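You operate a simulated robot arm through the tools that you are given. There is no shell and no other tool.

The job below is to be done with a simulated robot arm. You get a single attempt, and the scene is never put back.

JOB
Soap the round brush, rinse the glaze out and lay it flat on the rubber mat.
Fine: press it on the soap tray first; the tap ends off and the scrubbing brush stays where it is. What is to be rubbed or washed off counts as gone when no trace of it is left.

It is judged by the outcome, as a careful person would: the job done as asked, and still so three seconds after it is handed in. It fails if anything else is knocked over, pushed out of place, dropped, spilled or broken.

ROBOT AND FRAMES
A 7-joint arm with a two-finger parallel gripper, fixed in place. Base frame: the origin is on the floor under the middle of its stand, x ahead of it, y to its left, z up; the work surface is at about z = 0.65. Units: m, degrees, N and s.
With the tool pointing down near the work surface it reaches from about 0.1 to 0.88 m from the base axis. Its first joint turns from -115.0 to 115.0 degrees. Payload 3.91 kg.
The TCP is the grasp point between the finger pads, 0.03 m short of the fingertips. In the tool frame z runs along the fingers and y along their closing line. The gripper opens to 0.11 m. The fingers are 0.02 m wide and 0.01 m thick; the gripper's body (0.048 by 0.112 m) begins 0.055 m behind the TCP.
Orientation is told as [roll, pitch, yaw] about the base's x, y, z axes, in that order, counted from this pose: with the fingers straight down and closing along the base's y, the tool's x points along the base's -x, its y along +y and its z along -z.

CONTROLS
- The arm moves only by the tool apply_moves. Its argument "motion" is one flat list of numbers, 7 for each row, row after row: the opening in per cent of the stroke, from 0 (shut) to 100 (fully open), then the shift along the base's x, y, z in m, then the turn, a rotation vector about the base's x, y, z in degrees. In form: [gripper, x, y, z, ax, ay, az, gripper, x, y, z, ax, ay, az, ...]. A call has 1 to 20 rows; each row is the pose to reach, as a shift and turn from the pose commanded when the call began. A row lasts 0.2 s, in which the tool goes at most 0.05 m and 8.6 degrees; a call with a longer step from one row to the next is refused whole, and so is a gripper value outside its range. A pose out of reach is approached as far as the arm can. The call stops where the force on the tool passes 50 N (or 10 N more than at its start, if that is more) or the arm is blocked; 0.2 s more then pass. The fingers move at their own pace (about 0.153 m/s each) and stop on an object; they squeeze with about 40 N. The grip force told is the motor's: it shows also when the fingers shut on nothing. Time passes only in rows, and 0.2 s behind the last, so rows that repeat a pose let the fingers close. It gives the time, the measured TCP pose, the force on the tool (base axes), the opening and the grip force at its end, in the units of the frame above (readings bear some noise), with the torque about the TCP (base axes, N m) and any sound that the robot's microphone picked up.
- Cameras (640 x 400 px; columns grow to the right, rows downward): "scene" is fixed at [0.0506, -0.4993, 1.6022]; the picture's right is [0.32, -0.95, 0.00], its down [-0.66, -0.23, -0.72] and it looks along [0.68, 0.23, -0.70] (base axes); focal length 249 px, centre (320, 200). "wrist" rides on the gripper at [0.072, 0.017, -0.103] in the tool frame; the picture's right is [-0.23, 0.97, 0.00], its down [-0.76, -0.18, -0.62] and it looks along [-0.61, -0.14, 0.78] (tool axes); focal length 222 px, centre (320, 200). There is no depth. A picture from a camera that has moved, and an enlarged one, comes with that camera's place and axes in the base frame and with its lens.
- get_image(camera): a new picture of that camera. No time passes.
- move_column(by): slides the trunk up (or, below 0, down) by that many m; the arm rides with it, the base frame stays. It gives what a move gives, with no picture.
- zoom(camera, box): a new picture of the part [left, top, right, bottom] of that camera's present view, enlarged. No time passes.
- hand_in(): hands the job in; it is judged then, once.

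Places have to be worked out from the pictures, the camera data and where the tool is seen. Open the gripper and draw the arm clear of the work before you hand the job in, unless the task says otherwise.

The tools are called by a JSON object that holds its "fn" and its "kwargs". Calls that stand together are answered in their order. apply_moves: Moves the arm, as the interface text tells. Its arguments: {"type":"object","properties":{"motion":{"type":"array","items":{"type":"number"}}},"required":["motion"]} The other tools are called the same way: move_column (by) moves the trunk up or down; get_image (camera) takes a picture; zoom (camera, box) takes an enlarged picture of a part of a camera's view; hand_in () hands the job in.

At the start:

```text
clock: 0.0
ee_pos: [0.6281, -0.2226, 1.3454]
tool_rot: [0.0, 0.0, -0.1]
ft_force: [-0.5, 0.4, -0.5]
moment: [0.0, 0.01, 0.0]
gripper_width: 0.1099
finger_force: 0.1
trunk travel left (down, up): [-0.75, 0.24]
```

scene: 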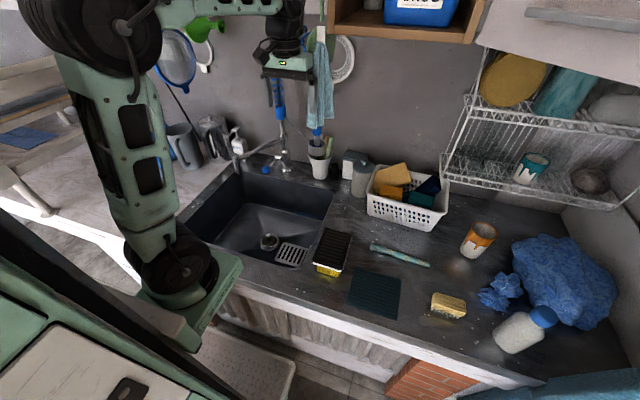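
wrist: 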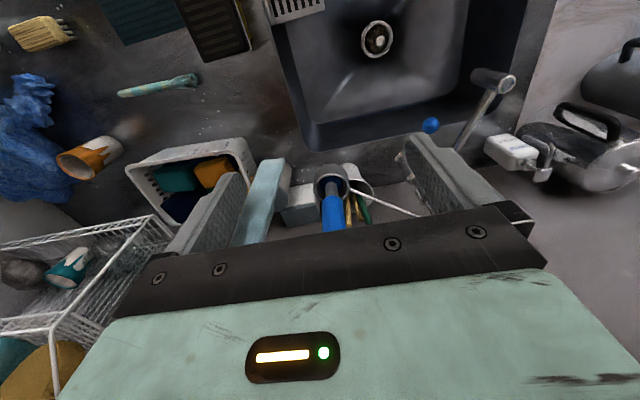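

I start by looking closer at the scene: sink, tap, brushes, soap tray and mat.

{"fn": "zoom", "kwargs": {"camera": "scene", "box": [180, 100, 340, 200]}}

{"fn": "zoom", "kwargs": {"camera": "scene", "box": [300, 220, 480, 332]}}

{"fn": "zoom", "kwargs": {"camera": "scene", "box": [220, 190, 380, 290]}}

{"fn": "zoom", "kwargs": {"camera": "wrist", "box": [0, 0, 320, 200]}}

{"fn": "zoom", "kwargs": {"camera": "wrist", "box": [320, 0, 640, 200]}}

```text
4.00 times, centred on (260, 150) of scene
camera zoom: at [0.0506, -0.4993, 1.6022], right [0.32, -0.95, 0.0], down [-0.66, -0.23, -0.72], along [0.68, 0.23, -0.7], focal length 996 px, centre (560, 400)
```

zoom: 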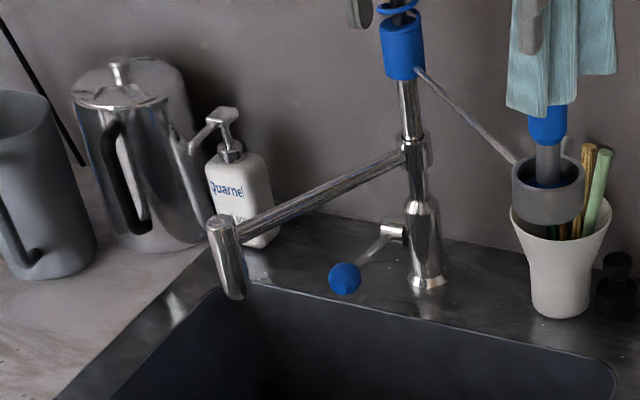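

```text
3.56 times, centred on (390, 276) of scene
camera zoom: at [0.0506, -0.4993, 1.6022], right [0.32, -0.95, 0.0], down [-0.66, -0.23, -0.72], along [0.68, 0.23, -0.7], focal length 885 px, centre (71, -70)
```

zoom: 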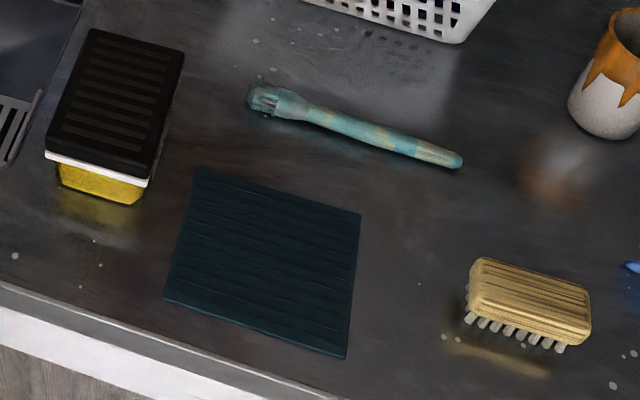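

```text
4.00 times, centred on (300, 240) of scene
camera zoom: at [0.0506, -0.4993, 1.6022], right [0.32, -0.95, 0.0], down [-0.66, -0.23, -0.72], along [0.68, 0.23, -0.7], focal length 996 px, centre (400, 40)
```

zoom: 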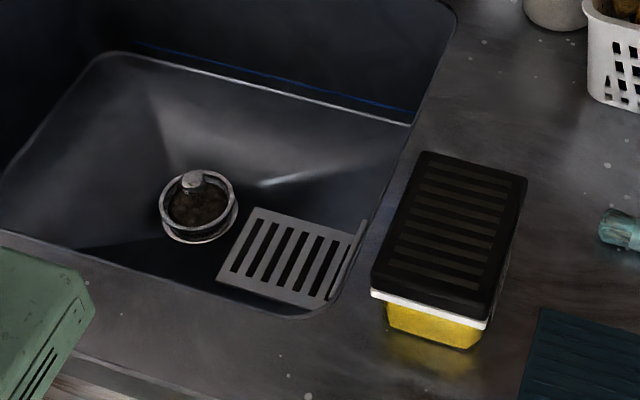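

```text
2.00 times, centred on (160, 100) of wrist
camera zoom: at [0.5553, -0.205, 1.4483], right [0.23, 0.97, 0.0], down [0.76, -0.18, 0.62], along [0.61, -0.14, -0.78], focal length 444 px, centre (640, 400)
```

zoom: 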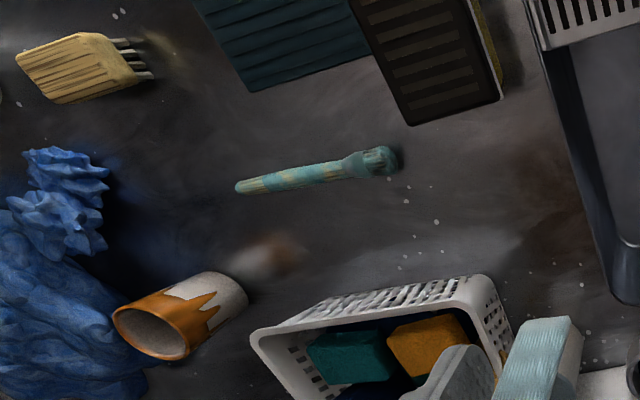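

```text
2.00 times, centred on (480, 100) of wrist
camera zoom: at [0.5553, -0.205, 1.4483], right [0.23, 0.97, 0.0], down [0.76, -0.18, 0.62], along [0.61, -0.14, -0.78], focal length 444 px, centre (0, 400)
```

zoom: 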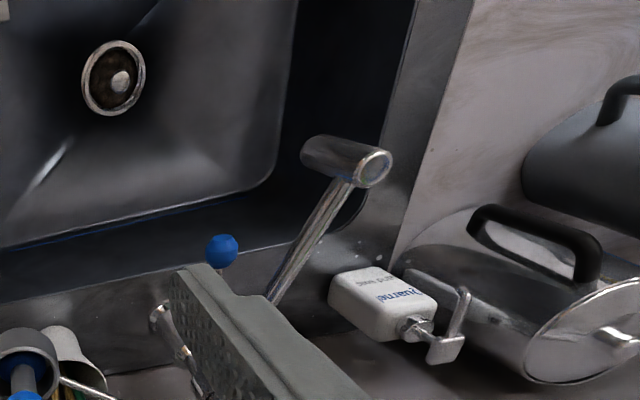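

Triangulating the two pictures puts the counter top at about z 0.87. I get the brush at about (0.58, -0.52 to -0.70, 0.88), the soap tray top at (0.50, -0.39, 0.95), the mat centre at (0.44, -0.55), the spout outlet at (0.70, 0.06, 0.98) and the lever ball at (0.79, 0.0, 0.945). I move the wrist camera to look closely at the tap lever.

{"fn": "apply_moves", "kwargs": {"motion": [100, -0.005, 0.034, -0.019, 0, 0, 0, 100, -0.009, 0.067, -0.038, 0, 0, 0, 100, -0.013, 0.1, -0.057, 0, 0, 0, 100, -0.018, 0.134, -0.076, 0, 0, 0, 100, -0.022, 0.168, -0.095, 0, 0, 0, 100, -0.027, 0.2, -0.114, 0, 0, 0, 100, -0.031, 0.234, -0.133, 0, 0, 0, 100, -0.035, 0.268, -0.152, 0, 0, 0]}}

{"fn": "get_image", "kwargs": {"camera": "wrist"}}

{"fn": "get_image", "kwargs": {"camera": "scene"}}

```text
clock: 1.8
ee_pos: [0.5922, 0.0419, 1.1916]
tool_rot: [0.0, -0.1, -0.2]
ft_force: [-0.8, -0.5, -0.3]
moment: [0.03, -0.01, 0.01]
gripper_width: 0.1099
finger_force: 0.1
trunk travel left (down, up): [-0.75, 0.24]
```

```text
taken
camera wrist: at [0.52, 0.0592, 1.2954], right [0.23, 0.97, 0.0], down [0.76, -0.18, 0.62], along [0.61, -0.14, -0.78], focal length 222 px, centre (320, 200)
```

wrist: 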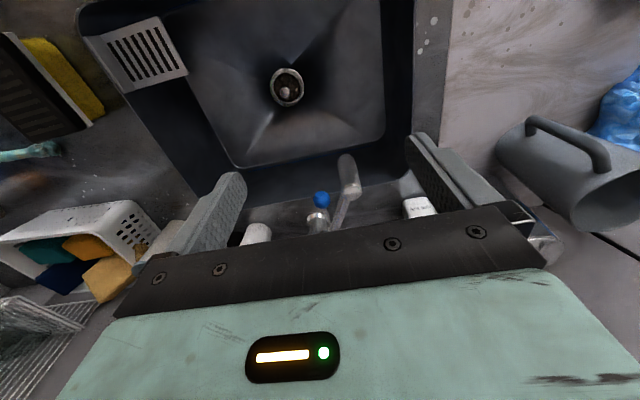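

```text
taken
```

scene: 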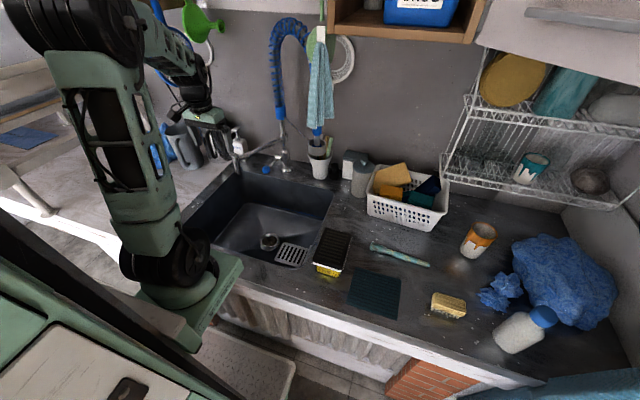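

The tap shows a spring-hose sprayer, a pot-filler spout on a joint and a blue-ball lever. I zoom in on the lever to see how it works.

{"fn": "zoom", "kwargs": {"camera": "wrist", "box": [270, 130, 400, 211]}}

{"fn": "zoom", "kwargs": {"camera": "scene", "box": [220, 130, 316, 190]}}

{"fn": "zoom", "kwargs": {"camera": "scene", "box": [240, 10, 368, 90]}}

{"fn": "zoom", "kwargs": {"camera": "scene", "box": [360, 230, 440, 280]}}

{"fn": "zoom", "kwargs": {"camera": "scene", "box": [300, 225, 364, 285]}}

```text
4.92 times, centred on (335, 170) of wrist
camera zoom: at [0.52, 0.0592, 1.2954], right [0.23, 0.97, 0.0], down [0.76, -0.18, 0.62], along [0.61, -0.14, -0.78], focal length 1094 px, centre (246, 345)
```

zoom: 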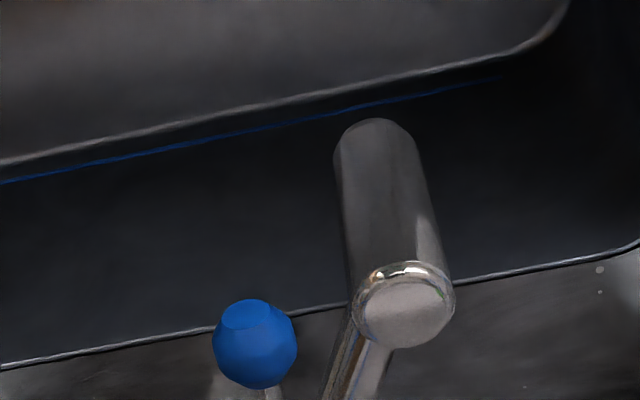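

```text
6.67 times, centred on (268, 160) of scene
camera zoom: at [0.0506, -0.4993, 1.6022], right [0.32, -0.95, 0.0], down [-0.66, -0.23, -0.72], along [0.68, 0.23, -0.7], focal length 1660 px, centre (667, 467)
```

zoom: 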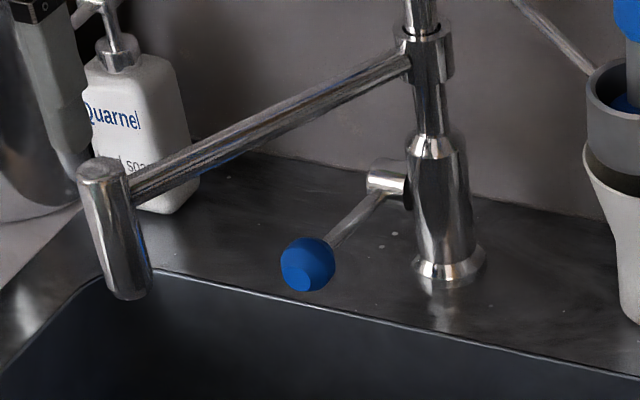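

```text
5.00 times, centred on (304, 50) of scene
camera zoom: at [0.0506, -0.4993, 1.6022], right [0.32, -0.95, 0.0], down [-0.66, -0.23, -0.72], along [0.68, 0.23, -0.7], focal length 1245 px, centre (400, 950)
```

zoom: 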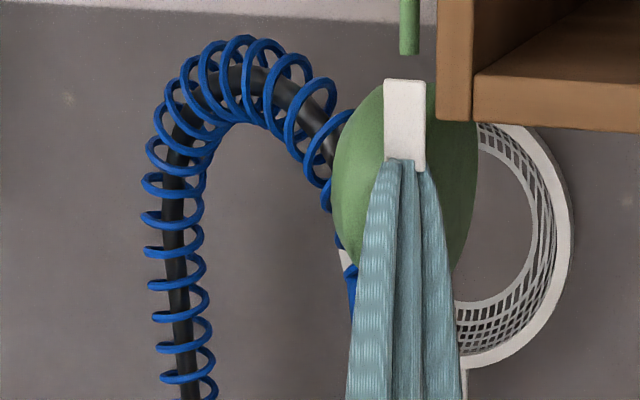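

```text
8.00 times, centred on (400, 255) of scene
camera zoom: at [0.0506, -0.4993, 1.6022], right [0.32, -0.95, 0.0], down [-0.66, -0.23, -0.72], along [0.68, 0.23, -0.7], focal length 1992 px, centre (-320, -240)
```

zoom: 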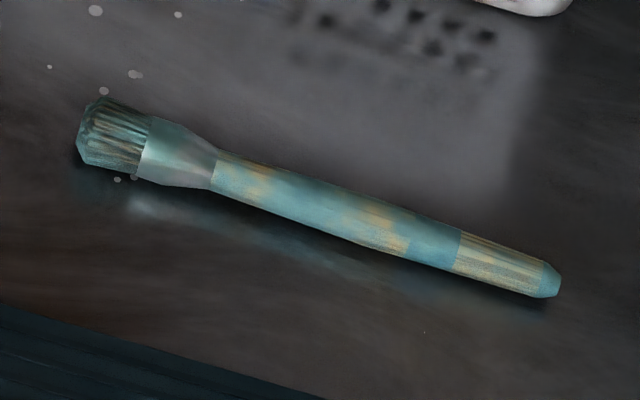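

```text
6.67 times, centred on (332, 255) of scene
camera zoom: at [0.0506, -0.4993, 1.6022], right [0.32, -0.95, 0.0], down [-0.66, -0.23, -0.72], along [0.68, 0.23, -0.7], focal length 1660 px, centre (240, -167)
```

zoom: 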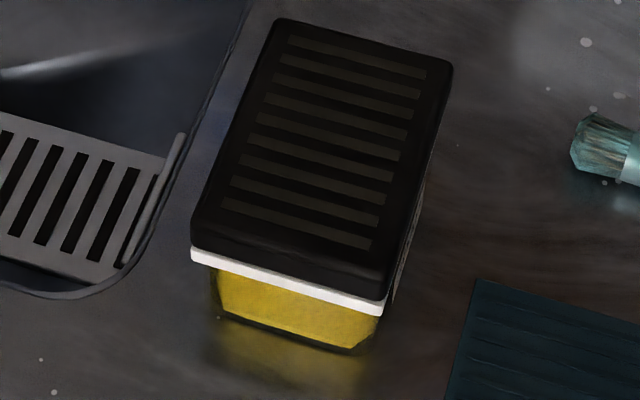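

The lever is a rod from a horizontal cartridge at about (0.90, 0, 0.936) out to the ball at (0.794, 0, 0.945), and the spout pipe crosses above it at z≈1.04. So I come in under the pipe from the front right with the tool tilted 45°. First I go to a stand-off pose and look.

{"fn": "apply_moves", "kwargs": {"motion": [100, 0.0, -0.02, 0.0, 1.76, -4.26, 4.26, 100, 0.005, -0.04, 0.0, 3.53, -8.52, 8.52, 100, 0.01, -0.06, -0.01, 5.3, -12.78, 12.78, 100, 0.02, -0.08, -0.02, 7.06, -17.04, 17.04, 100, 0.035, -0.1, -0.035, 8.83, -21.3, 21.3, 100, 0.05, -0.11, -0.05, 10.6, -25.56, 25.56, 100, 0.065, -0.117, -0.065, 12.36, -29.8, 29.8, 100, 0.08, -0.12, -0.08, 14.1, -34.1, 34.1, 100, 0.09, -0.122, -0.1, 15.9, -38.3, 38.3, 100, 0.1, -0.125, -0.12, 17.65, -42.6, 42.6]}}

{"fn": "get_image", "kwargs": {"camera": "wrist"}}

{"fn": "get_image", "kwargs": {"camera": "scene"}}

```text
clock: 4.0
ee_pos: [0.6914, -0.0819, 1.0748]
tool_rot: [0.1, -45.1, 44.8]
ft_force: [-0.3, -0.1, 0.2]
moment: [-0.02, -0.03, 0.02]
gripper_width: 0.1098
finger_force: 0.1
trunk travel left (down, up): [-0.75, 0.24]
```

```text
taken
camera wrist: at [0.5914, -0.1562, 1.0965], right [-0.57, 0.8, 0.16], down [0.19, -0.06, 0.98], along [0.8, 0.59, -0.12], focal length 222 px, centre (320, 200)
```

wrist: 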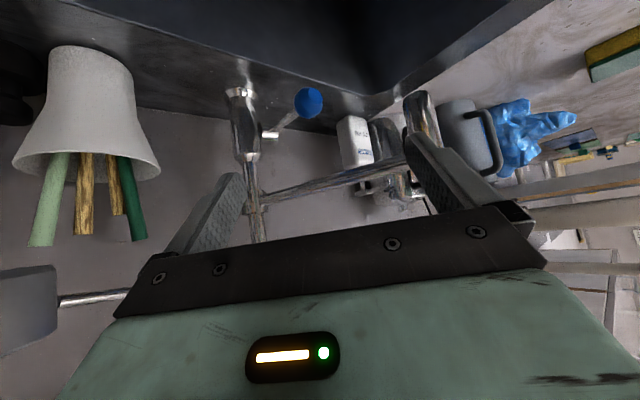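

```text
taken
```

scene: 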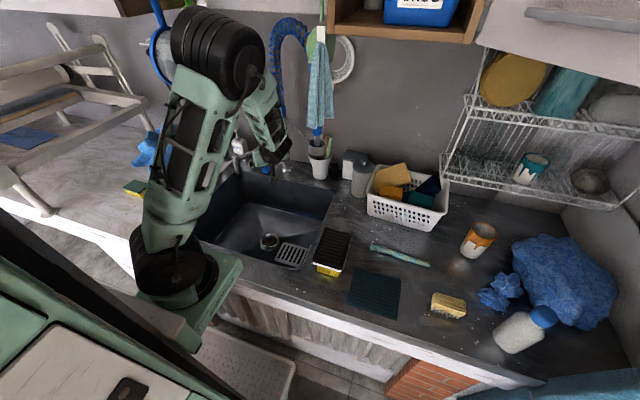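

I zoom into this wrist view to fix the positions of the ball, cartridge and pipe.

{"fn": "zoom", "kwargs": {"camera": "wrist", "box": [210, 70, 450, 220]}}

```text
2.67 times, centred on (330, 145) of wrist
camera zoom: at [0.5914, -0.1562, 1.0965], right [-0.57, 0.8, 0.16], down [0.19, -0.06, 0.98], along [0.8, 0.59, -0.12], focal length 592 px, centre (293, 347)
```

zoom: 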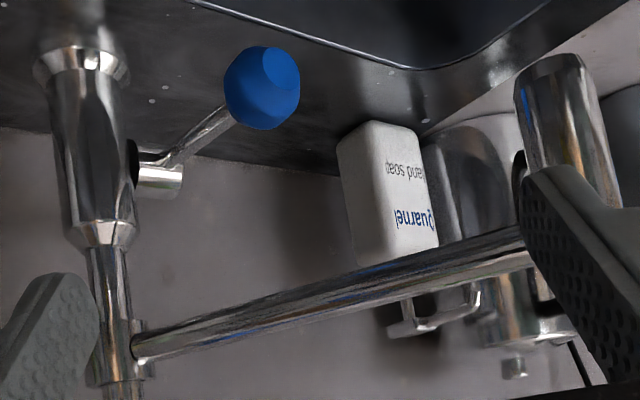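

Ball confirmed at (0.794, 0, 0.945), radius about 0.017. I close the fingers and slip the tips under the ball from the lower right, then take a look before lifting.

{"fn": "apply_moves", "kwargs": {"motion": [0, 0.01, 0.0, -0.03, 0, 0, 0, 0, 0.02, 0.005, -0.065, 0, 0, 0, 0, 0.035, 0.012, -0.1, 0, 0, 0, 0, 0.048, 0.02, -0.13, 0, 0, 0, 0, 0.055, 0.025, -0.15, 0, 0, 0, 0, 0.065, 0.04, -0.148, 0, 0, 0, 0, 0.0736, 0.0529, -0.146, 0, 0, 0]}}

{"fn": "get_image", "kwargs": {"camera": "wrist"}}

{"fn": "zoom", "kwargs": {"camera": "scene", "box": [200, 100, 360, 200]}}

```text
clock: 5.6
ee_pos: [0.7667, -0.0264, 0.9262]
tool_rot: [0.1, -45.1, 44.9]
ft_force: [0.1, 0.2, 0.2]
moment: [0.06, -0.02, -0.01]
gripper_width: 0.0
finger_force: 37.3
trunk travel left (down, up): [-0.75, 0.24]
```

```text
taken
camera wrist: at [0.6669, -0.102, 0.9484], right [-0.57, 0.8, 0.16], down [0.2, -0.06, 0.98], along [0.8, 0.59, -0.12], focal length 222 px, centre (320, 200)
```

wrist: 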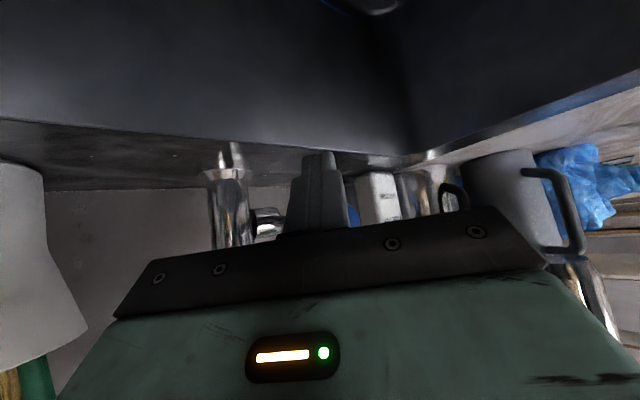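

```text
4.00 times, centred on (280, 150) of scene
camera zoom: at [0.0506, -0.4993, 1.6022], right [0.32, -0.95, 0.0], down [-0.66, -0.23, -0.72], along [0.68, 0.23, -0.7], focal length 996 px, centre (480, 400)
```

zoom: 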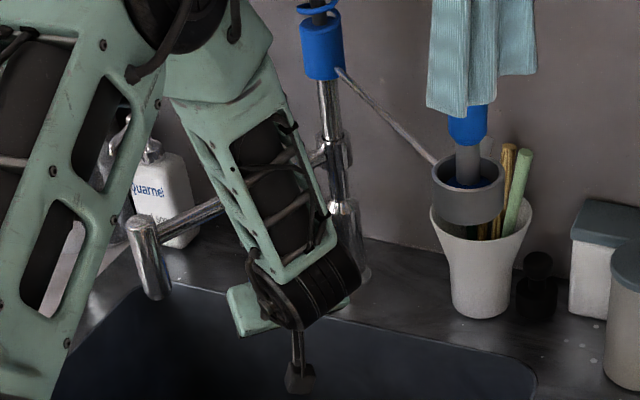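

No contact yet, and the fingers are under the ball (a sliver of blue shows just above them). I lift in small steps along the lever's arc, watching force and sound.

{"fn": "apply_moves", "kwargs": {"motion": [0, 0.0, 0.0, 0.006, 0, 0, 0, 0, 0.0, 0.0, 0.012, 0, 0, 0, 0, 0.0, 0.0, 0.018, 0, 0, 0, 0, 0.001, 0.0, 0.024, 0, 0, 0, 0, 0.002, 0.0, 0.03, 0, 0, 0]}}

{"fn": "get_image", "kwargs": {"camera": "wrist"}}

```text
clock: 6.8
ee_pos: [0.7682, -0.0265, 0.9587]
tool_rot: [0.1, -45.0, 45.0]
ft_force: [-1.0, -1.9, -1.0]
moment: [-0.03, 0.02, -0.03]
gripper_width: 0.0001
finger_force: 37.9
trunk travel left (down, up): [-0.75, 0.24]
```

```text
taken
camera wrist: at [0.6678, -0.1015, 0.9795], right [-0.57, 0.8, 0.16], down [0.2, -0.06, 0.98], along [0.8, 0.59, -0.12], focal length 222 px, centre (320, 200)
```

wrist: 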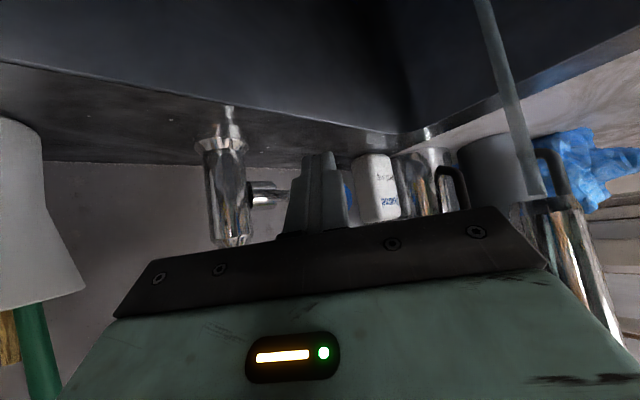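

A water stream now runs from the spout, so lifting opens the tap. I lift a little more for a solid flow, then back away under the ball and check that it keeps running.

{"fn": "apply_moves", "kwargs": {"motion": [0, 0.002, 0.0, 0.006, 0, 0, 0, 0, 0.004, 0.0, 0.012, 0, 0, 0, 0, 0.006, 0.0, 0.018, 0, 0, 0, 0, 0.006, 0.0, 0.018, 0, 0, 0]}}

{"fn": "get_image", "kwargs": {"camera": "scene"}}

{"fn": "get_image", "kwargs": {"camera": "wrist"}}

```text
clock: 7.8
ee_pos: [0.775, -0.027, 0.9764]
tool_rot: [-0.1, -45.1, 45.1]
ft_force: [-1.3, -1.3, -0.4]
moment: [0.01, 0.07, 0.0]
gripper_width: 0.0
finger_force: 37.0
trunk travel left (down, up): [-0.75, 0.24]
```

```text
taken
```

scene: 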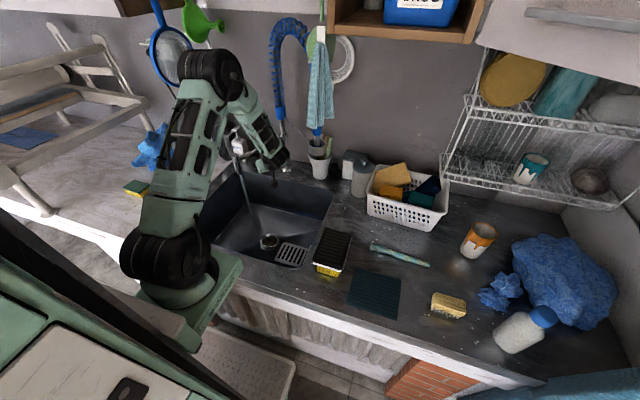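

```text
taken
camera wrist: at [0.675, -0.1023, 0.9973], right [-0.57, 0.8, 0.16], down [0.19, -0.06, 0.98], along [0.79, 0.59, -0.12], focal length 222 px, centre (320, 200)
```

wrist: 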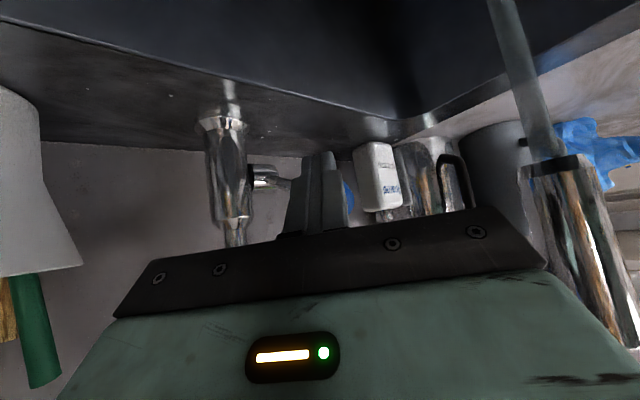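

The water falls cleanly into the sink. I slide the fingers out down and back, then rise clear and check that the flow keeps running.

{"fn": "apply_moves", "kwargs": {"motion": [0, -0.005, -0.005, -0.008, 0, 0, 0, 0, -0.03, -0.03, -0.008, 0, 0, 0, 0, -0.06, -0.06, 0.0, 0, 0, 0, 0, -0.085, -0.085, 0.025, 0, 0, 0, 0, -0.1, -0.1, 0.065, 0, 0, 0, 0, -0.115, -0.115, 0.105, 0, 0, 0, 0, -0.13, -0.13, 0.145, 0, 0, 0]}}

{"fn": "zoom", "kwargs": {"camera": "scene", "box": [200, 120, 360, 270]}}

{"fn": "get_image", "kwargs": {"camera": "wrist"}}

```text
clock: 9.4
ee_pos: [0.6435, -0.1585, 1.1241]
tool_rot: [0.0, -44.9, 44.9]
ft_force: [0.6, 1.4, -0.6]
moment: [0.01, 0.03, 0.03]
gripper_width: 0.0
finger_force: 37.2
trunk travel left (down, up): [-0.75, 0.24]
```

```text
2.67 times, centred on (280, 195) of scene
camera zoom: at [0.0506, -0.4993, 1.6022], right [0.32, -0.95, 0.0], down [-0.66, -0.23, -0.72], along [0.68, 0.23, -0.7], focal length 664 px, centre (427, 213)
```

zoom: 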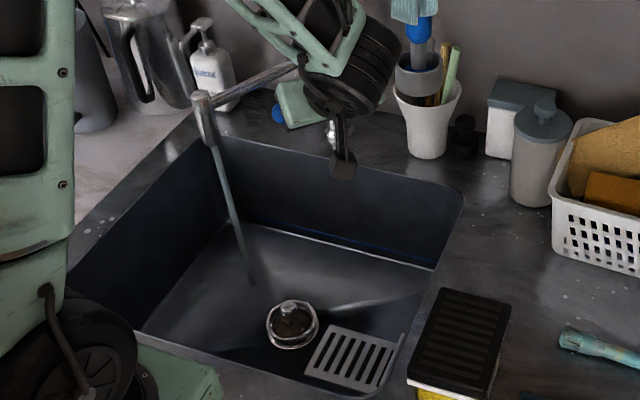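

```text
taken
camera wrist: at [0.543, -0.2334, 1.1464], right [-0.57, 0.8, 0.16], down [0.2, -0.06, 0.98], along [0.79, 0.59, -0.13], focal length 222 px, centre (320, 200)
```

wrist: 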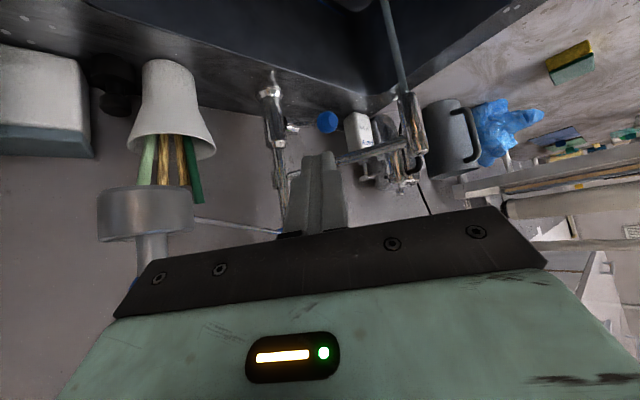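

The tap stays open with a steady vertical stream. I now move over the brush, turning the tool straight down with the fingers closing along x, and open the gripper.

{"fn": "apply_moves", "kwargs": {"motion": [30, -0.005, -0.037, 0.0, -3.55, 1.47, 3.55, 30, -0.01, -0.074, 0.0, -7.1, 2.94, 7.1, 30, -0.015, -0.111, 0.0, -10.65, 4.41, 10.65, 40, -0.02, -0.148, 0.0, -14.2, 5.88, 14.2, 40, -0.025, -0.185, 0.0, -17.75, 7.35, 17.75, 40, -0.03, -0.222, 0.0, -21.3, 8.82, 21.3, 40, -0.035, -0.26, 0.0, -24.85, 10.3, 24.85, 40, -0.04, -0.297, -0.01, -28.4, 11.77, 28.4, 40, -0.045, -0.334, -0.02, -31.95, 13.24, 31.95, 40, -0.05, -0.372, -0.035, -35.5, 14.7, 35.5, 40, -0.055, -0.41, -0.05, -39.05, 16.18, 39.05, 40, -0.06, -0.4465, -0.065, -42.6, 17.65, 42.6]}}

{"fn": "get_image", "kwargs": {"camera": "wrist"}}

{"fn": "get_image", "kwargs": {"camera": "scene"}}

```text
clock: 12.0
ee_pos: [0.584, -0.6037, 1.0536]
tool_rot: [0.0, -0.1, 90.0]
ft_force: [0.5, 0.4, 0.2]
moment: [0.0, -0.03, -0.03]
gripper_width: 0.044
finger_force: 0.1
trunk travel left (down, up): [-0.75, 0.24]
```

```text
taken
camera wrist: at [0.5665, -0.676, 1.1574], right [-0.97, 0.23, 0.0], down [0.18, 0.76, 0.62], along [0.14, 0.61, -0.78], focal length 222 px, centre (320, 200)
```

wrist: 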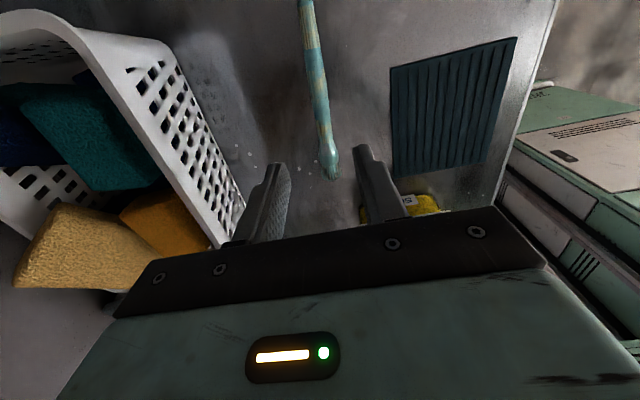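

```text
taken
```

scene: 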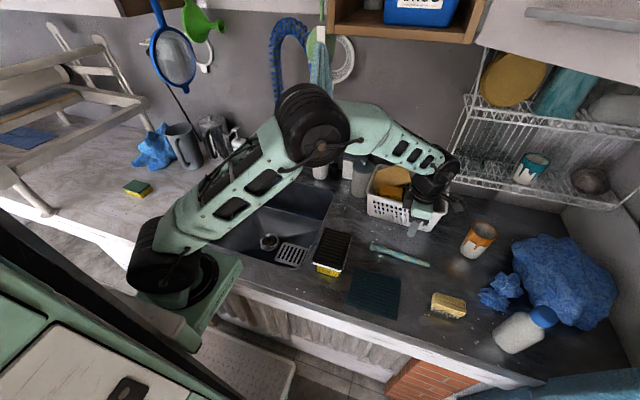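

Refining with the mat corners, the counter is at about z 0.871, and the brush axis lies near x 0.583 at y -0.60, turned about 4° from y. I descend to just above the grasp height and check the picture.

{"fn": "apply_moves", "kwargs": {"motion": [50, -0.001, 0.0, -0.03, 0, 0, -1.0, 50, -0.001, 0.0, -0.06, 0, 0, -2.0, 50, -0.001, 0.0, -0.09, 0, 0, -3.0, 50, -0.001, 0.0, -0.12, 0, 0, -3.5, 50, -0.001, 0.0, -0.138, 0, 0, -3.5]}}

{"fn": "get_image", "kwargs": {"camera": "wrist"}}

{"fn": "zoom", "kwargs": {"camera": "scene", "box": [350, 200, 470, 300]}}

```text
clock: 13.2
ee_pos: [0.5844, -0.6035, 0.9149]
tool_rot: [0.1, 0.0, 86.4]
ft_force: [-0.2, 0.1, 0.4]
moment: [-0.04, 0.0, 0.01]
gripper_width: 0.0549
finger_force: 0.1
trunk travel left (down, up): [-0.75, 0.24]
```

```text
taken
camera wrist: at [0.563, -0.6743, 1.0186], right [-0.96, 0.29, 0.0], down [0.22, 0.75, 0.62], along [0.18, 0.6, -0.78], focal length 222 px, centre (320, 200)
```

wrist: 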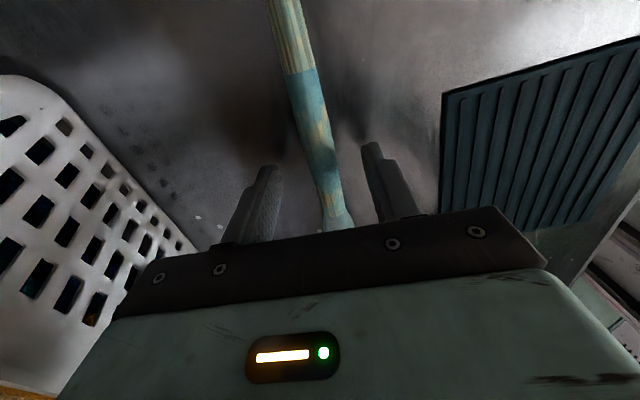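

```text
4.00 times, centred on (410, 250) of scene
camera zoom: at [0.0506, -0.4993, 1.6022], right [0.32, -0.95, 0.0], down [-0.66, -0.23, -0.72], along [0.68, 0.23, -0.7], focal length 996 px, centre (-40, 0)
```

zoom: 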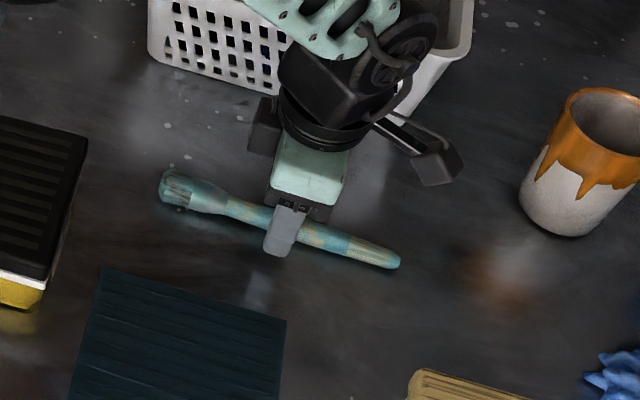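

The handle sits centred between the fingers at about mid-length. I go down the last centimetre and close.

{"fn": "apply_moves", "kwargs": {"motion": [50, 0, 0, -0.006, 0, 0, 0, 50, 0, 0, -0.011, 0, 0, 0, 20, 0, 0, -0.011, 0, 0, 0, 0, 0, 0, -0.011, 0, 0, 0, 0, 0, 0, -0.011, 0, 0, 0, 0, 0, 0, -0.011, 0, 0, 0]}}

{"fn": "zoom", "kwargs": {"camera": "scene", "box": [350, 200, 470, 300]}}

```text
clock: 14.6
ee_pos: [0.5843, -0.6026, 0.9052]
tool_rot: [0.0, 0.1, 86.5]
ft_force: [-0.7, -0.5, 0.1]
moment: [0.03, 0.0, -0.02]
gripper_width: 0.0169
finger_force: 40.4
trunk travel left (down, up): [-0.75, 0.24]
```

```text
4.00 times, centred on (410, 250) of scene
camera zoom: at [0.0506, -0.4993, 1.6022], right [0.32, -0.95, 0.0], down [-0.66, -0.23, -0.72], along [0.68, 0.23, -0.7], focal length 996 px, centre (-40, 0)
```

zoom: 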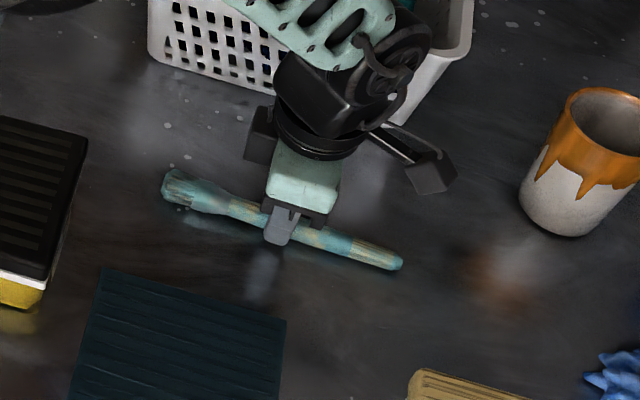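

The brush is gripped (width 0.017). I lift it straight up, then tip its head down about 65° while moving it over the soap tray, stopping a few centimetres above.

{"fn": "apply_moves", "kwargs": {"motion": [0, 0, 0, 0.03, 0, 0, 0, 0, 0, 0, 0.07, 0, 0, 0, 0, 0, 0, 0.11, 0, 0, 0, 0, 0, 0, 0.15, 0, 0, 0, 0, -0.01, 0.02, 0.17, -7.2, 0, 0, 0, -0.02, 0.04, 0.18, -14.4, 0, 0, 0, -0.03, 0.06, 0.19, -21.7, 0, 0, 0, -0.04, 0.08, 0.195, -28.9, 0, 0, 0, -0.05, 0.1, 0.195, -36.1, 0, 0, 0, -0.06, 0.12, 0.195, -43.3, 0, 0, 0, -0.07, 0.14, 0.195, -50.5, 0, 0, 0, -0.08, 0.16, 0.195, -57.8, 0, 0, 0, -0.09, 0.187, 0.195, -65, 0, 0]}}

{"fn": "get_image", "kwargs": {"camera": "wrist"}}

{"fn": "get_image", "kwargs": {"camera": "scene"}}

{"fn": "zoom", "kwargs": {"camera": "scene", "box": [290, 170, 410, 290]}}

```text
clock: 17.4
ee_pos: [0.4919, -0.4169, 1.1018]
tool_rot: [-7.7, 64.9, 81.5]
ft_force: [0.1, -0.4, 0.0]
moment: [-0.03, -0.01, 0.02]
gripper_width: 0.0
finger_force: 37.8
trunk travel left (down, up): [-0.75, 0.24]
```

```text
taken
camera wrist: at [0.4704, -0.3519, 1.2097], right [-0.96, 0.12, -0.26], down [0.22, 0.88, -0.42], along [0.18, -0.46, -0.87], focal length 222 px, centre (320, 200)
```

wrist: 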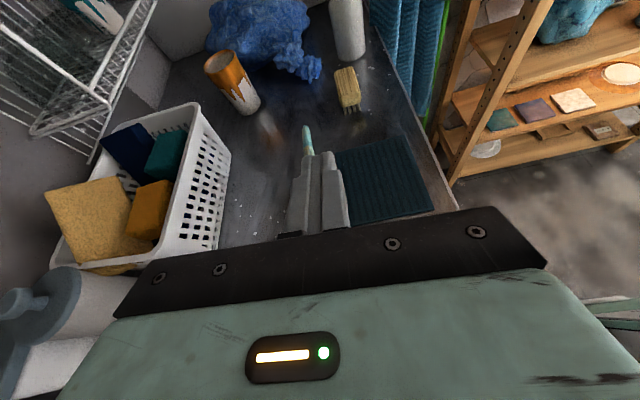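

```text
taken
```

scene: 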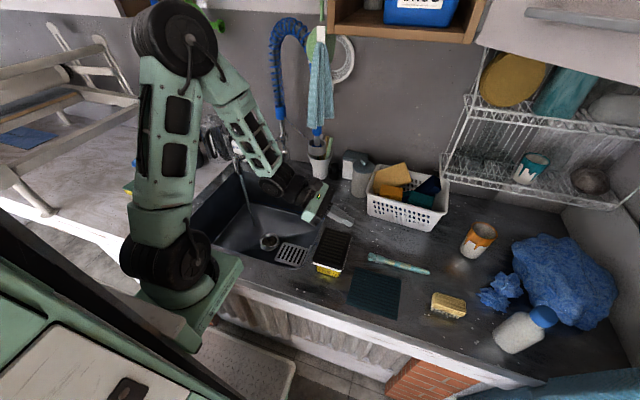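

```text
3.33 times, centred on (350, 230) of scene
camera zoom: at [0.0506, -0.4993, 1.6022], right [0.32, -0.95, 0.0], down [-0.66, -0.23, -0.72], along [0.68, 0.23, -0.7], focal length 830 px, centre (220, 100)
```

zoom: 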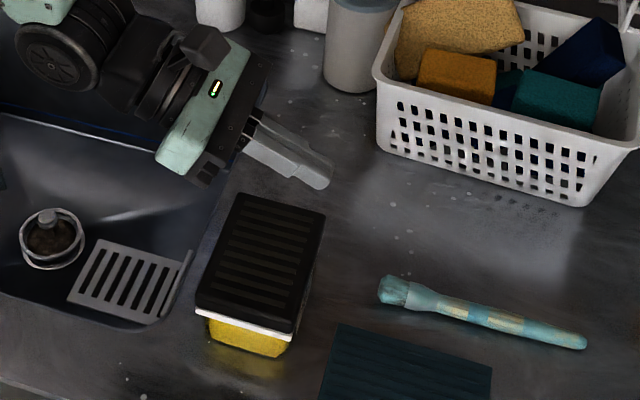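

The grip did not hold: the gripper is now shut on nothing, and the brush is back on the counter about 3 cm nearer, at x≈0.548 and still lying along y. The fingertips only pinched its top, so I need to grip lower. I go back above it with the tool straight down.

{"fn": "apply_moves", "kwargs": {"motion": [20, 0.006, -0.02, 0.0, 7.2, 0, 0, 40, 0.012, -0.04, 0.0, 14.4, 0, 0, 50, 0.018, -0.06, 0.0, 21.7, 0, 0, 50, 0.024, -0.08, 0.0, 28.9, 0, 0, 50, 0.03, -0.1, -0.005, 36.1, 0, 0, 50, 0.036, -0.12, -0.01, 43.3, 0, 0, 50, 0.042, -0.14, -0.02, 50.5, 0, 0, 50, 0.048, -0.16, -0.03, 57.8, 0, 0, 50, 0.056, -0.187, -0.04, 65, 0, 0, 50, 0.056, -0.187, -0.05, 65, 0, 0]}}

{"fn": "get_image", "kwargs": {"camera": "wrist"}}

{"fn": "zoom", "kwargs": {"camera": "scene", "box": [350, 220, 450, 290]}}

```text
clock: 19.6
ee_pos: [0.5496, -0.6039, 1.051]
tool_rot: [0.0, -0.1, 86.4]
ft_force: [0.2, 0.0, 0.0]
moment: [-0.05, -0.01, -0.01]
gripper_width: 0.0546
finger_force: 0.2
trunk travel left (down, up): [-0.75, 0.24]
```

```text
taken
camera wrist: at [0.5274, -0.6746, 1.155], right [-0.96, 0.29, 0.0], down [0.22, 0.75, 0.62], along [0.18, 0.6, -0.78], focal length 222 px, centre (320, 200)
```

wrist: 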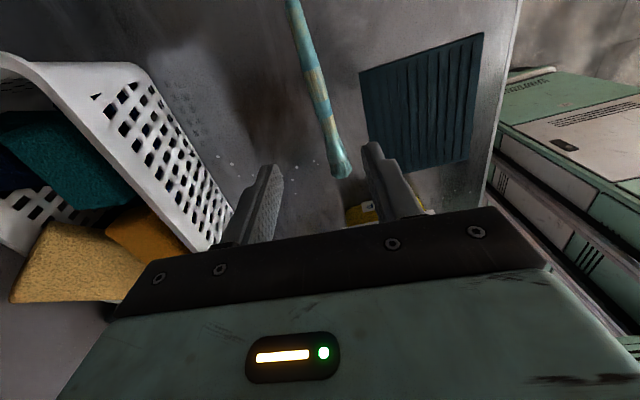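

```text
5.71 times, centred on (400, 255) of scene
camera zoom: at [0.0506, -0.4993, 1.6022], right [0.32, -0.95, 0.0], down [-0.66, -0.23, -0.72], along [0.68, 0.23, -0.7], focal length 1423 px, centre (-137, -114)
```

zoom: 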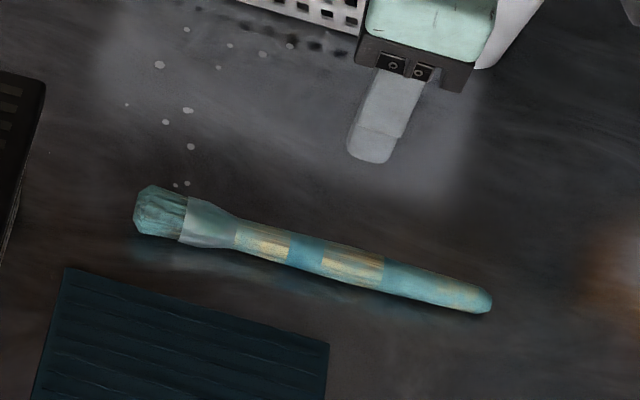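

The brush now runs about 2° the other way, so I want a yaw near 92, x≈0.549. The 17 mm grip on a roughly 21 mm handle means the counter is lower than I thought. I descend with the fingers straddling the handle, then feel for the counter in small steps.

{"fn": "apply_moves", "kwargs": {"motion": [50, 0, 0, -0.03, 0, 0, 2.0, 50, 0, 0, -0.06, 0, 0, 4.0, 50, 0, 0, -0.09, 0, 0, 5.5, 50, 0, 0, -0.12, 0, 0, 5.5, 50, 0, 0, -0.14, 0, 0, 5.5, 50, 0, 0, -0.15, 0, 0, 5.5]}}

{"fn": "get_image", "kwargs": {"camera": "wrist"}}

{"fn": "zoom", "kwargs": {"camera": "scene", "box": [350, 220, 450, 290]}}

```text
clock: 21.0
ee_pos: [0.5481, -0.6047, 0.9002]
tool_rot: [0.1, 0.0, 92.0]
ft_force: [0.6, -0.4, -0.3]
moment: [0.02, -0.02, 0.01]
gripper_width: 0.055
finger_force: 0.1
trunk travel left (down, up): [-0.75, 0.24]
```

```text
taken
camera wrist: at [0.5336, -0.678, 1.005], right [-0.98, 0.19, 0.0], down [0.15, 0.77, 0.62], along [0.12, 0.61, -0.78], focal length 222 px, centre (320, 200)
```

wrist: 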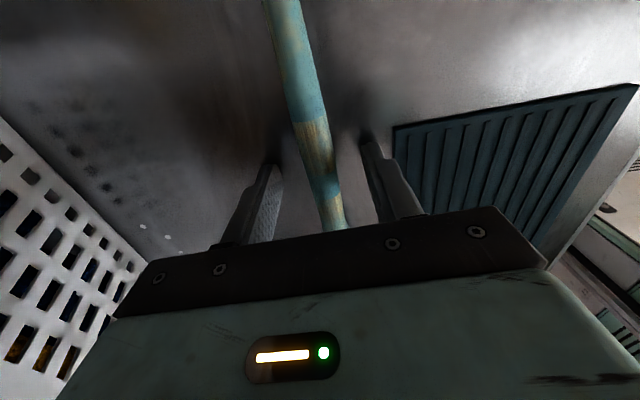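

```text
5.71 times, centred on (400, 255) of scene
camera zoom: at [0.0506, -0.4993, 1.6022], right [0.32, -0.95, 0.0], down [-0.66, -0.23, -0.72], along [0.68, 0.23, -0.7], focal length 1423 px, centre (-137, -114)
```

zoom: 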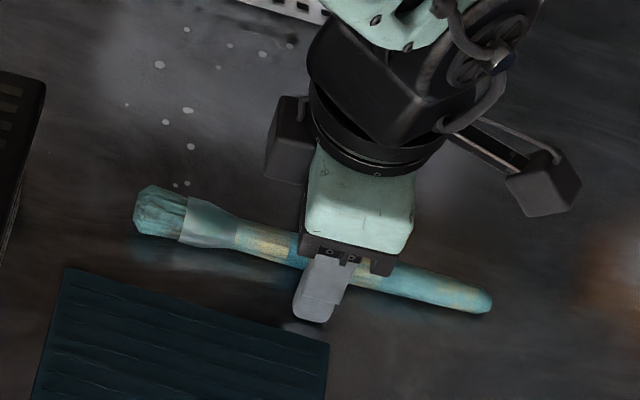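

No contact at TCP 0.900. I feel downward in small steps for the counter.

{"fn": "apply_moves", "kwargs": {"motion": [50, 0, 0, -0.003, 0, 0, 0, 50, 0, 0, -0.006, 0, 0, 0]}}

```text
clock: 21.6
ee_pos: [0.549, -0.6035, 0.9003]
tool_rot: [-0.2, 0.2, 91.9]
ft_force: [-3.0, 4.8, 40.6]
moment: [0.45, 1.42, -0.1]
gripper_width: 0.0564
finger_force: 1.6
trunk travel left (down, up): [-0.75, 0.24]
```

The reading of 40 N at TCP z 0.9003 puts the counter at z≈0.870. The first grip held the handle only a few millimetres from the fingertips. I back off to just touching the counter, grip as low as possible, then lift only a little and slowly.

{"fn": "apply_moves", "kwargs": {"motion": [50, 0, 0, 0.005, 0, 0, 0, 50, 0, 0, 0.0055, 0, 0, 0, 20, 0, 0, 0.0055, 0, 0, 0, 0, 0, 0, 0.0055, 0, 0, 0, 0, 0, 0, 0.0055, 0, 0, 0, 0, 0, 0, 0.0055, 0, 0, 0]}}

{"fn": "zoom", "kwargs": {"camera": "scene", "box": [350, 220, 450, 290]}}

{"fn": "zoom", "kwargs": {"camera": "wrist", "box": [200, 60, 440, 210]}}

```text
clock: 23.0
ee_pos: [0.5492, -0.602, 0.9001]
tool_rot: [-0.1, -0.1, 92.0]
ft_force: [-2.3, 6.1, 12.8]
moment: [0.06, 0.05, 0.02]
gripper_width: 0.017
finger_force: 40.2
trunk travel left (down, up): [-0.75, 0.24]
```

```text
5.71 times, centred on (400, 255) of scene
camera zoom: at [0.0506, -0.4993, 1.6022], right [0.32, -0.95, 0.0], down [-0.66, -0.23, -0.72], along [0.68, 0.23, -0.7], focal length 1423 px, centre (-137, -114)
```

zoom: 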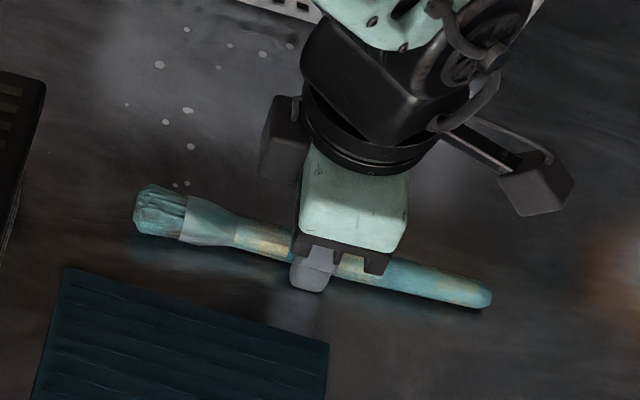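

```text
2.67 times, centred on (320, 135) of wrist
camera zoom: at [0.5344, -0.6751, 1.0032], right [-0.98, 0.19, 0.0], down [0.15, 0.77, 0.62], along [0.12, 0.61, -0.78], focal length 592 px, centre (320, 373)
```

zoom: 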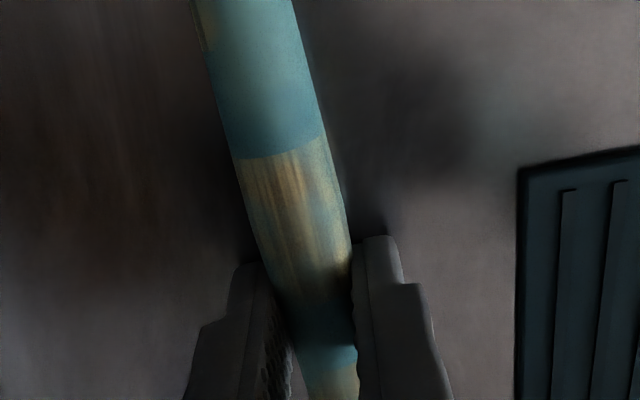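

The grip is lower now, with both fingertips on the counter. I lift slowly by 3 cm and check that the brush comes along.

{"fn": "apply_moves", "kwargs": {"motion": [0, 0, 0, 0.003, 0, 0, 0, 0, 0, 0, 0.008, 0, 0, 0, 0, 0, 0, 0.015, 0, 0, 0, 0, 0, 0, 0.022, 0, 0, 0, 0, 0, 0, 0.03, 0, 0, 0]}}

{"fn": "zoom", "kwargs": {"camera": "scene", "box": [350, 220, 450, 290]}}

{"fn": "get_image", "kwargs": {"camera": "wrist"}}

```text
clock: 24.2
ee_pos: [0.5507, -0.6035, 0.9296]
tool_rot: [0.1, 0.0, 91.9]
ft_force: [1.1, -0.3, -1.0]
moment: [-0.01, 0.01, 0.05]
gripper_width: 0.0169
finger_force: 39.8
trunk travel left (down, up): [-0.75, 0.24]
```

```text
5.71 times, centred on (400, 255) of scene
camera zoom: at [0.0506, -0.4993, 1.6022], right [0.32, -0.95, 0.0], down [-0.66, -0.23, -0.72], along [0.68, 0.23, -0.7], focal length 1423 px, centre (-137, -114)
```

zoom: 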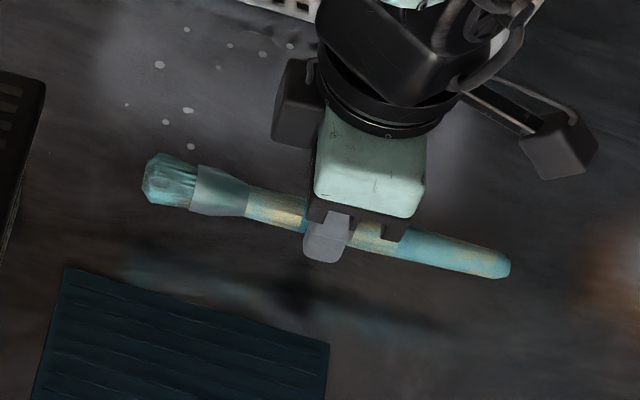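

```text
taken
camera wrist: at [0.5358, -0.676, 1.0329], right [-0.98, 0.19, 0.0], down [0.15, 0.77, 0.62], along [0.12, 0.61, -0.78], focal length 222 px, centre (320, 200)
```

wrist: 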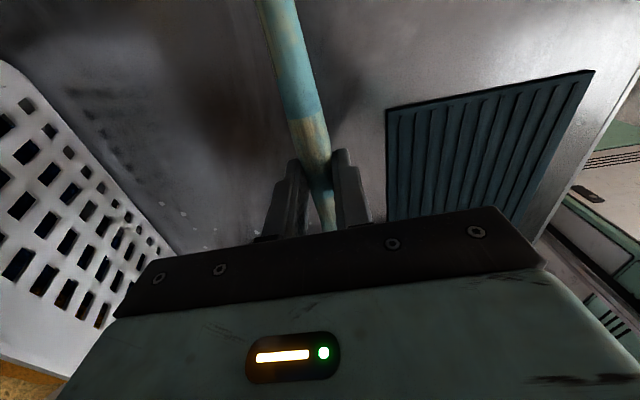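

The brush is lifted and held at its middle (weight about 1 N). I raise it further at moderate speed and check the grip again.

{"fn": "apply_moves", "kwargs": {"motion": [0, 0, 0, 0.01, 0, 0, 0, 0, 0, 0, 0.025, 0, 0, 0, 0, 0, 0, 0.045, 0, 0, 0, 0, 0, 0, 0.065, 0, 0, 0, 0, 0, 0, 0.085, 0, 0, 0, 0, 0, 0, 0.105, 0, 0, 0, 0, 0, 0, 0.125, 0, 0, 0, 0, 0, 0, 0.14, 0, 0, 0, 0, 0, 0, 0.15, 0, 0, 0]}}

{"fn": "zoom", "kwargs": {"camera": "scene", "box": [300, 170, 460, 290]}}

```text
clock: 26.2
ee_pos: [0.5483, -0.6011, 1.0812]
tool_rot: [0.0, 0.0, 92.0]
ft_force: [-0.3, 0.3, -0.6]
moment: [0.0, 0.04, 0.01]
gripper_width: 0.0169
finger_force: 40.4
trunk travel left (down, up): [-0.75, 0.24]
```

```text
3.33 times, centred on (380, 230) of scene
camera zoom: at [0.0506, -0.4993, 1.6022], right [0.32, -0.95, 0.0], down [-0.66, -0.23, -0.72], along [0.68, 0.23, -0.7], focal length 830 px, centre (120, 100)
```

zoom: 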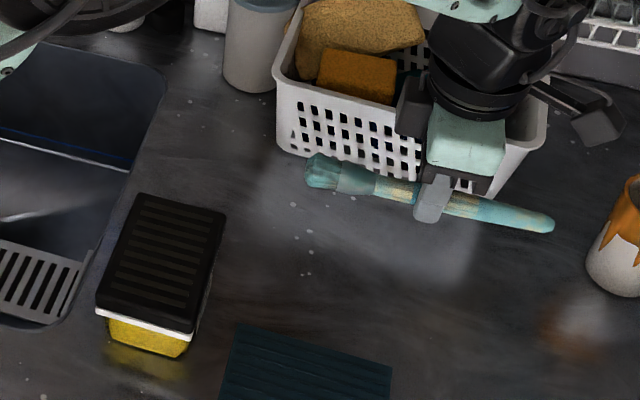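

Held firmly, with the head tip about 0.10 m from the grip. I tip the head down 75° in small steps while moving over the soap tray, staying about 7 cm above it.

{"fn": "apply_moves", "kwargs": {"motion": [0, -0.003, 0.012, 0.01, -4, 0, 0, 0, -0.006, 0.026, 0.02, -9, 0, 0, 0, -0.01, 0.042, 0.03, -15, 0, 0, 0, -0.014, 0.058, 0.04, -21, 0, 0, 0, -0.018, 0.074, 0.04, -27, 0, 0, 0, -0.022, 0.09, 0.04, -33, 0, 0, 0, -0.026, 0.106, 0.04, -39, 0, 0, 0, -0.03, 0.122, 0.04, -45, 0, 0, 0, -0.034, 0.138, 0.04, -51, 0, 0, 0, -0.038, 0.154, 0.04, -57, 0, 0, 0, -0.042, 0.17, 0.04, -63, 0, 0, 0, -0.045, 0.186, 0.04, -69, 0, 0, 0, -0.047, 0.198, 0.04, -73, 0, 0, 0, -0.048, 0.202, 0.04, -75, 0, 0]}}

{"fn": "zoom", "kwargs": {"camera": "scene", "box": [270, 140, 430, 290]}}

{"fn": "get_image", "kwargs": {"camera": "wrist"}}

```text
clock: 29.2
ee_pos: [0.5008, -0.4019, 1.12]
tool_rot: [7.4, 75.0, 97.5]
ft_force: [-0.2, -0.2, 0.5]
moment: [0.0, -0.01, 0.02]
gripper_width: 0.0169
finger_force: 39.6
trunk travel left (down, up): [-0.75, 0.24]
```

```text
2.67 times, centred on (350, 215) of scene
camera zoom: at [0.0506, -0.4993, 1.6022], right [0.32, -0.95, 0.0], down [-0.66, -0.23, -0.72], along [0.68, 0.23, -0.7], focal length 664 px, centre (240, 160)
```

zoom: 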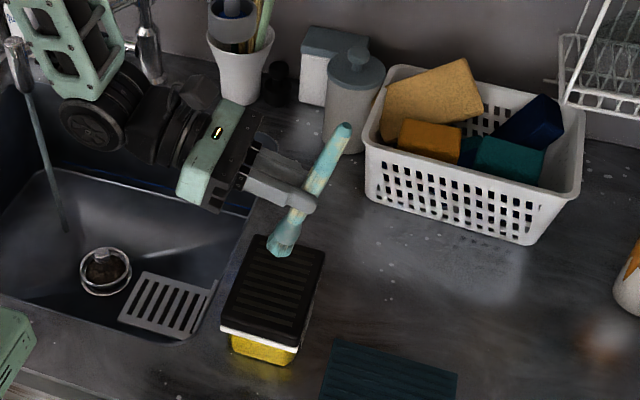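

```text
taken
camera wrist: at [0.486, -0.32, 1.2186], right [-0.98, 0.05, -0.19], down [0.15, 0.8, -0.58], along [0.12, -0.6, -0.79], focal length 222 px, centre (320, 200)
```

wrist: 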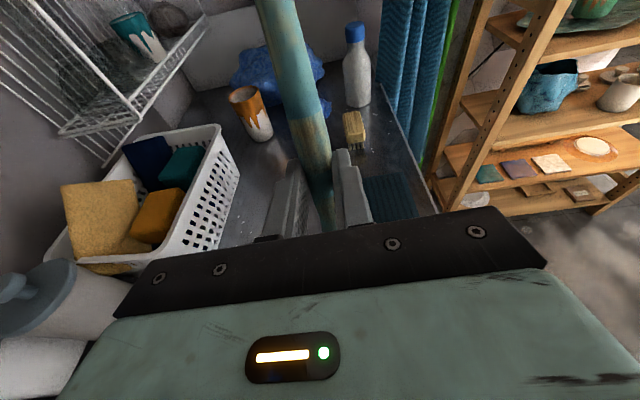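

The brush head is about 6–7 cm above the middle of the tray. I lower it to near contact and then press gently in small steps.

{"fn": "apply_moves", "kwargs": {"motion": [0, 0, 0, -0.02, 0, 0, 0, 0, 0, 0, -0.04, 0, 0, 0, 0, 0, 0, -0.055, 0, 0, 0, 0, 0, 0, -0.062, 0, 0, 0, 0, 0, 0, -0.067, 0, 0, 0]}}

{"fn": "zoom", "kwargs": {"camera": "scene", "box": [290, 180, 390, 290]}}

```text
clock: 30.4
ee_pos: [0.5007, -0.4036, 1.0572]
tool_rot: [6.4, 75.6, 96.6]
ft_force: [1.2, -6.9, 40.5]
moment: [-0.82, -0.03, 0.05]
gripper_width: 0.0172
finger_force: 39.4
trunk travel left (down, up): [-0.75, 0.24]
```

```text
3.64 times, centred on (340, 235) of scene
camera zoom: at [0.0506, -0.4993, 1.6022], right [0.32, -0.95, 0.0], down [-0.66, -0.23, -0.72], along [0.68, 0.23, -0.7], focal length 905 px, centre (247, 73)
```

zoom: 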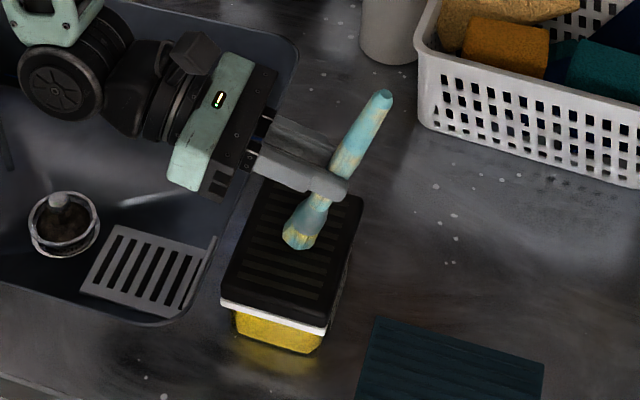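

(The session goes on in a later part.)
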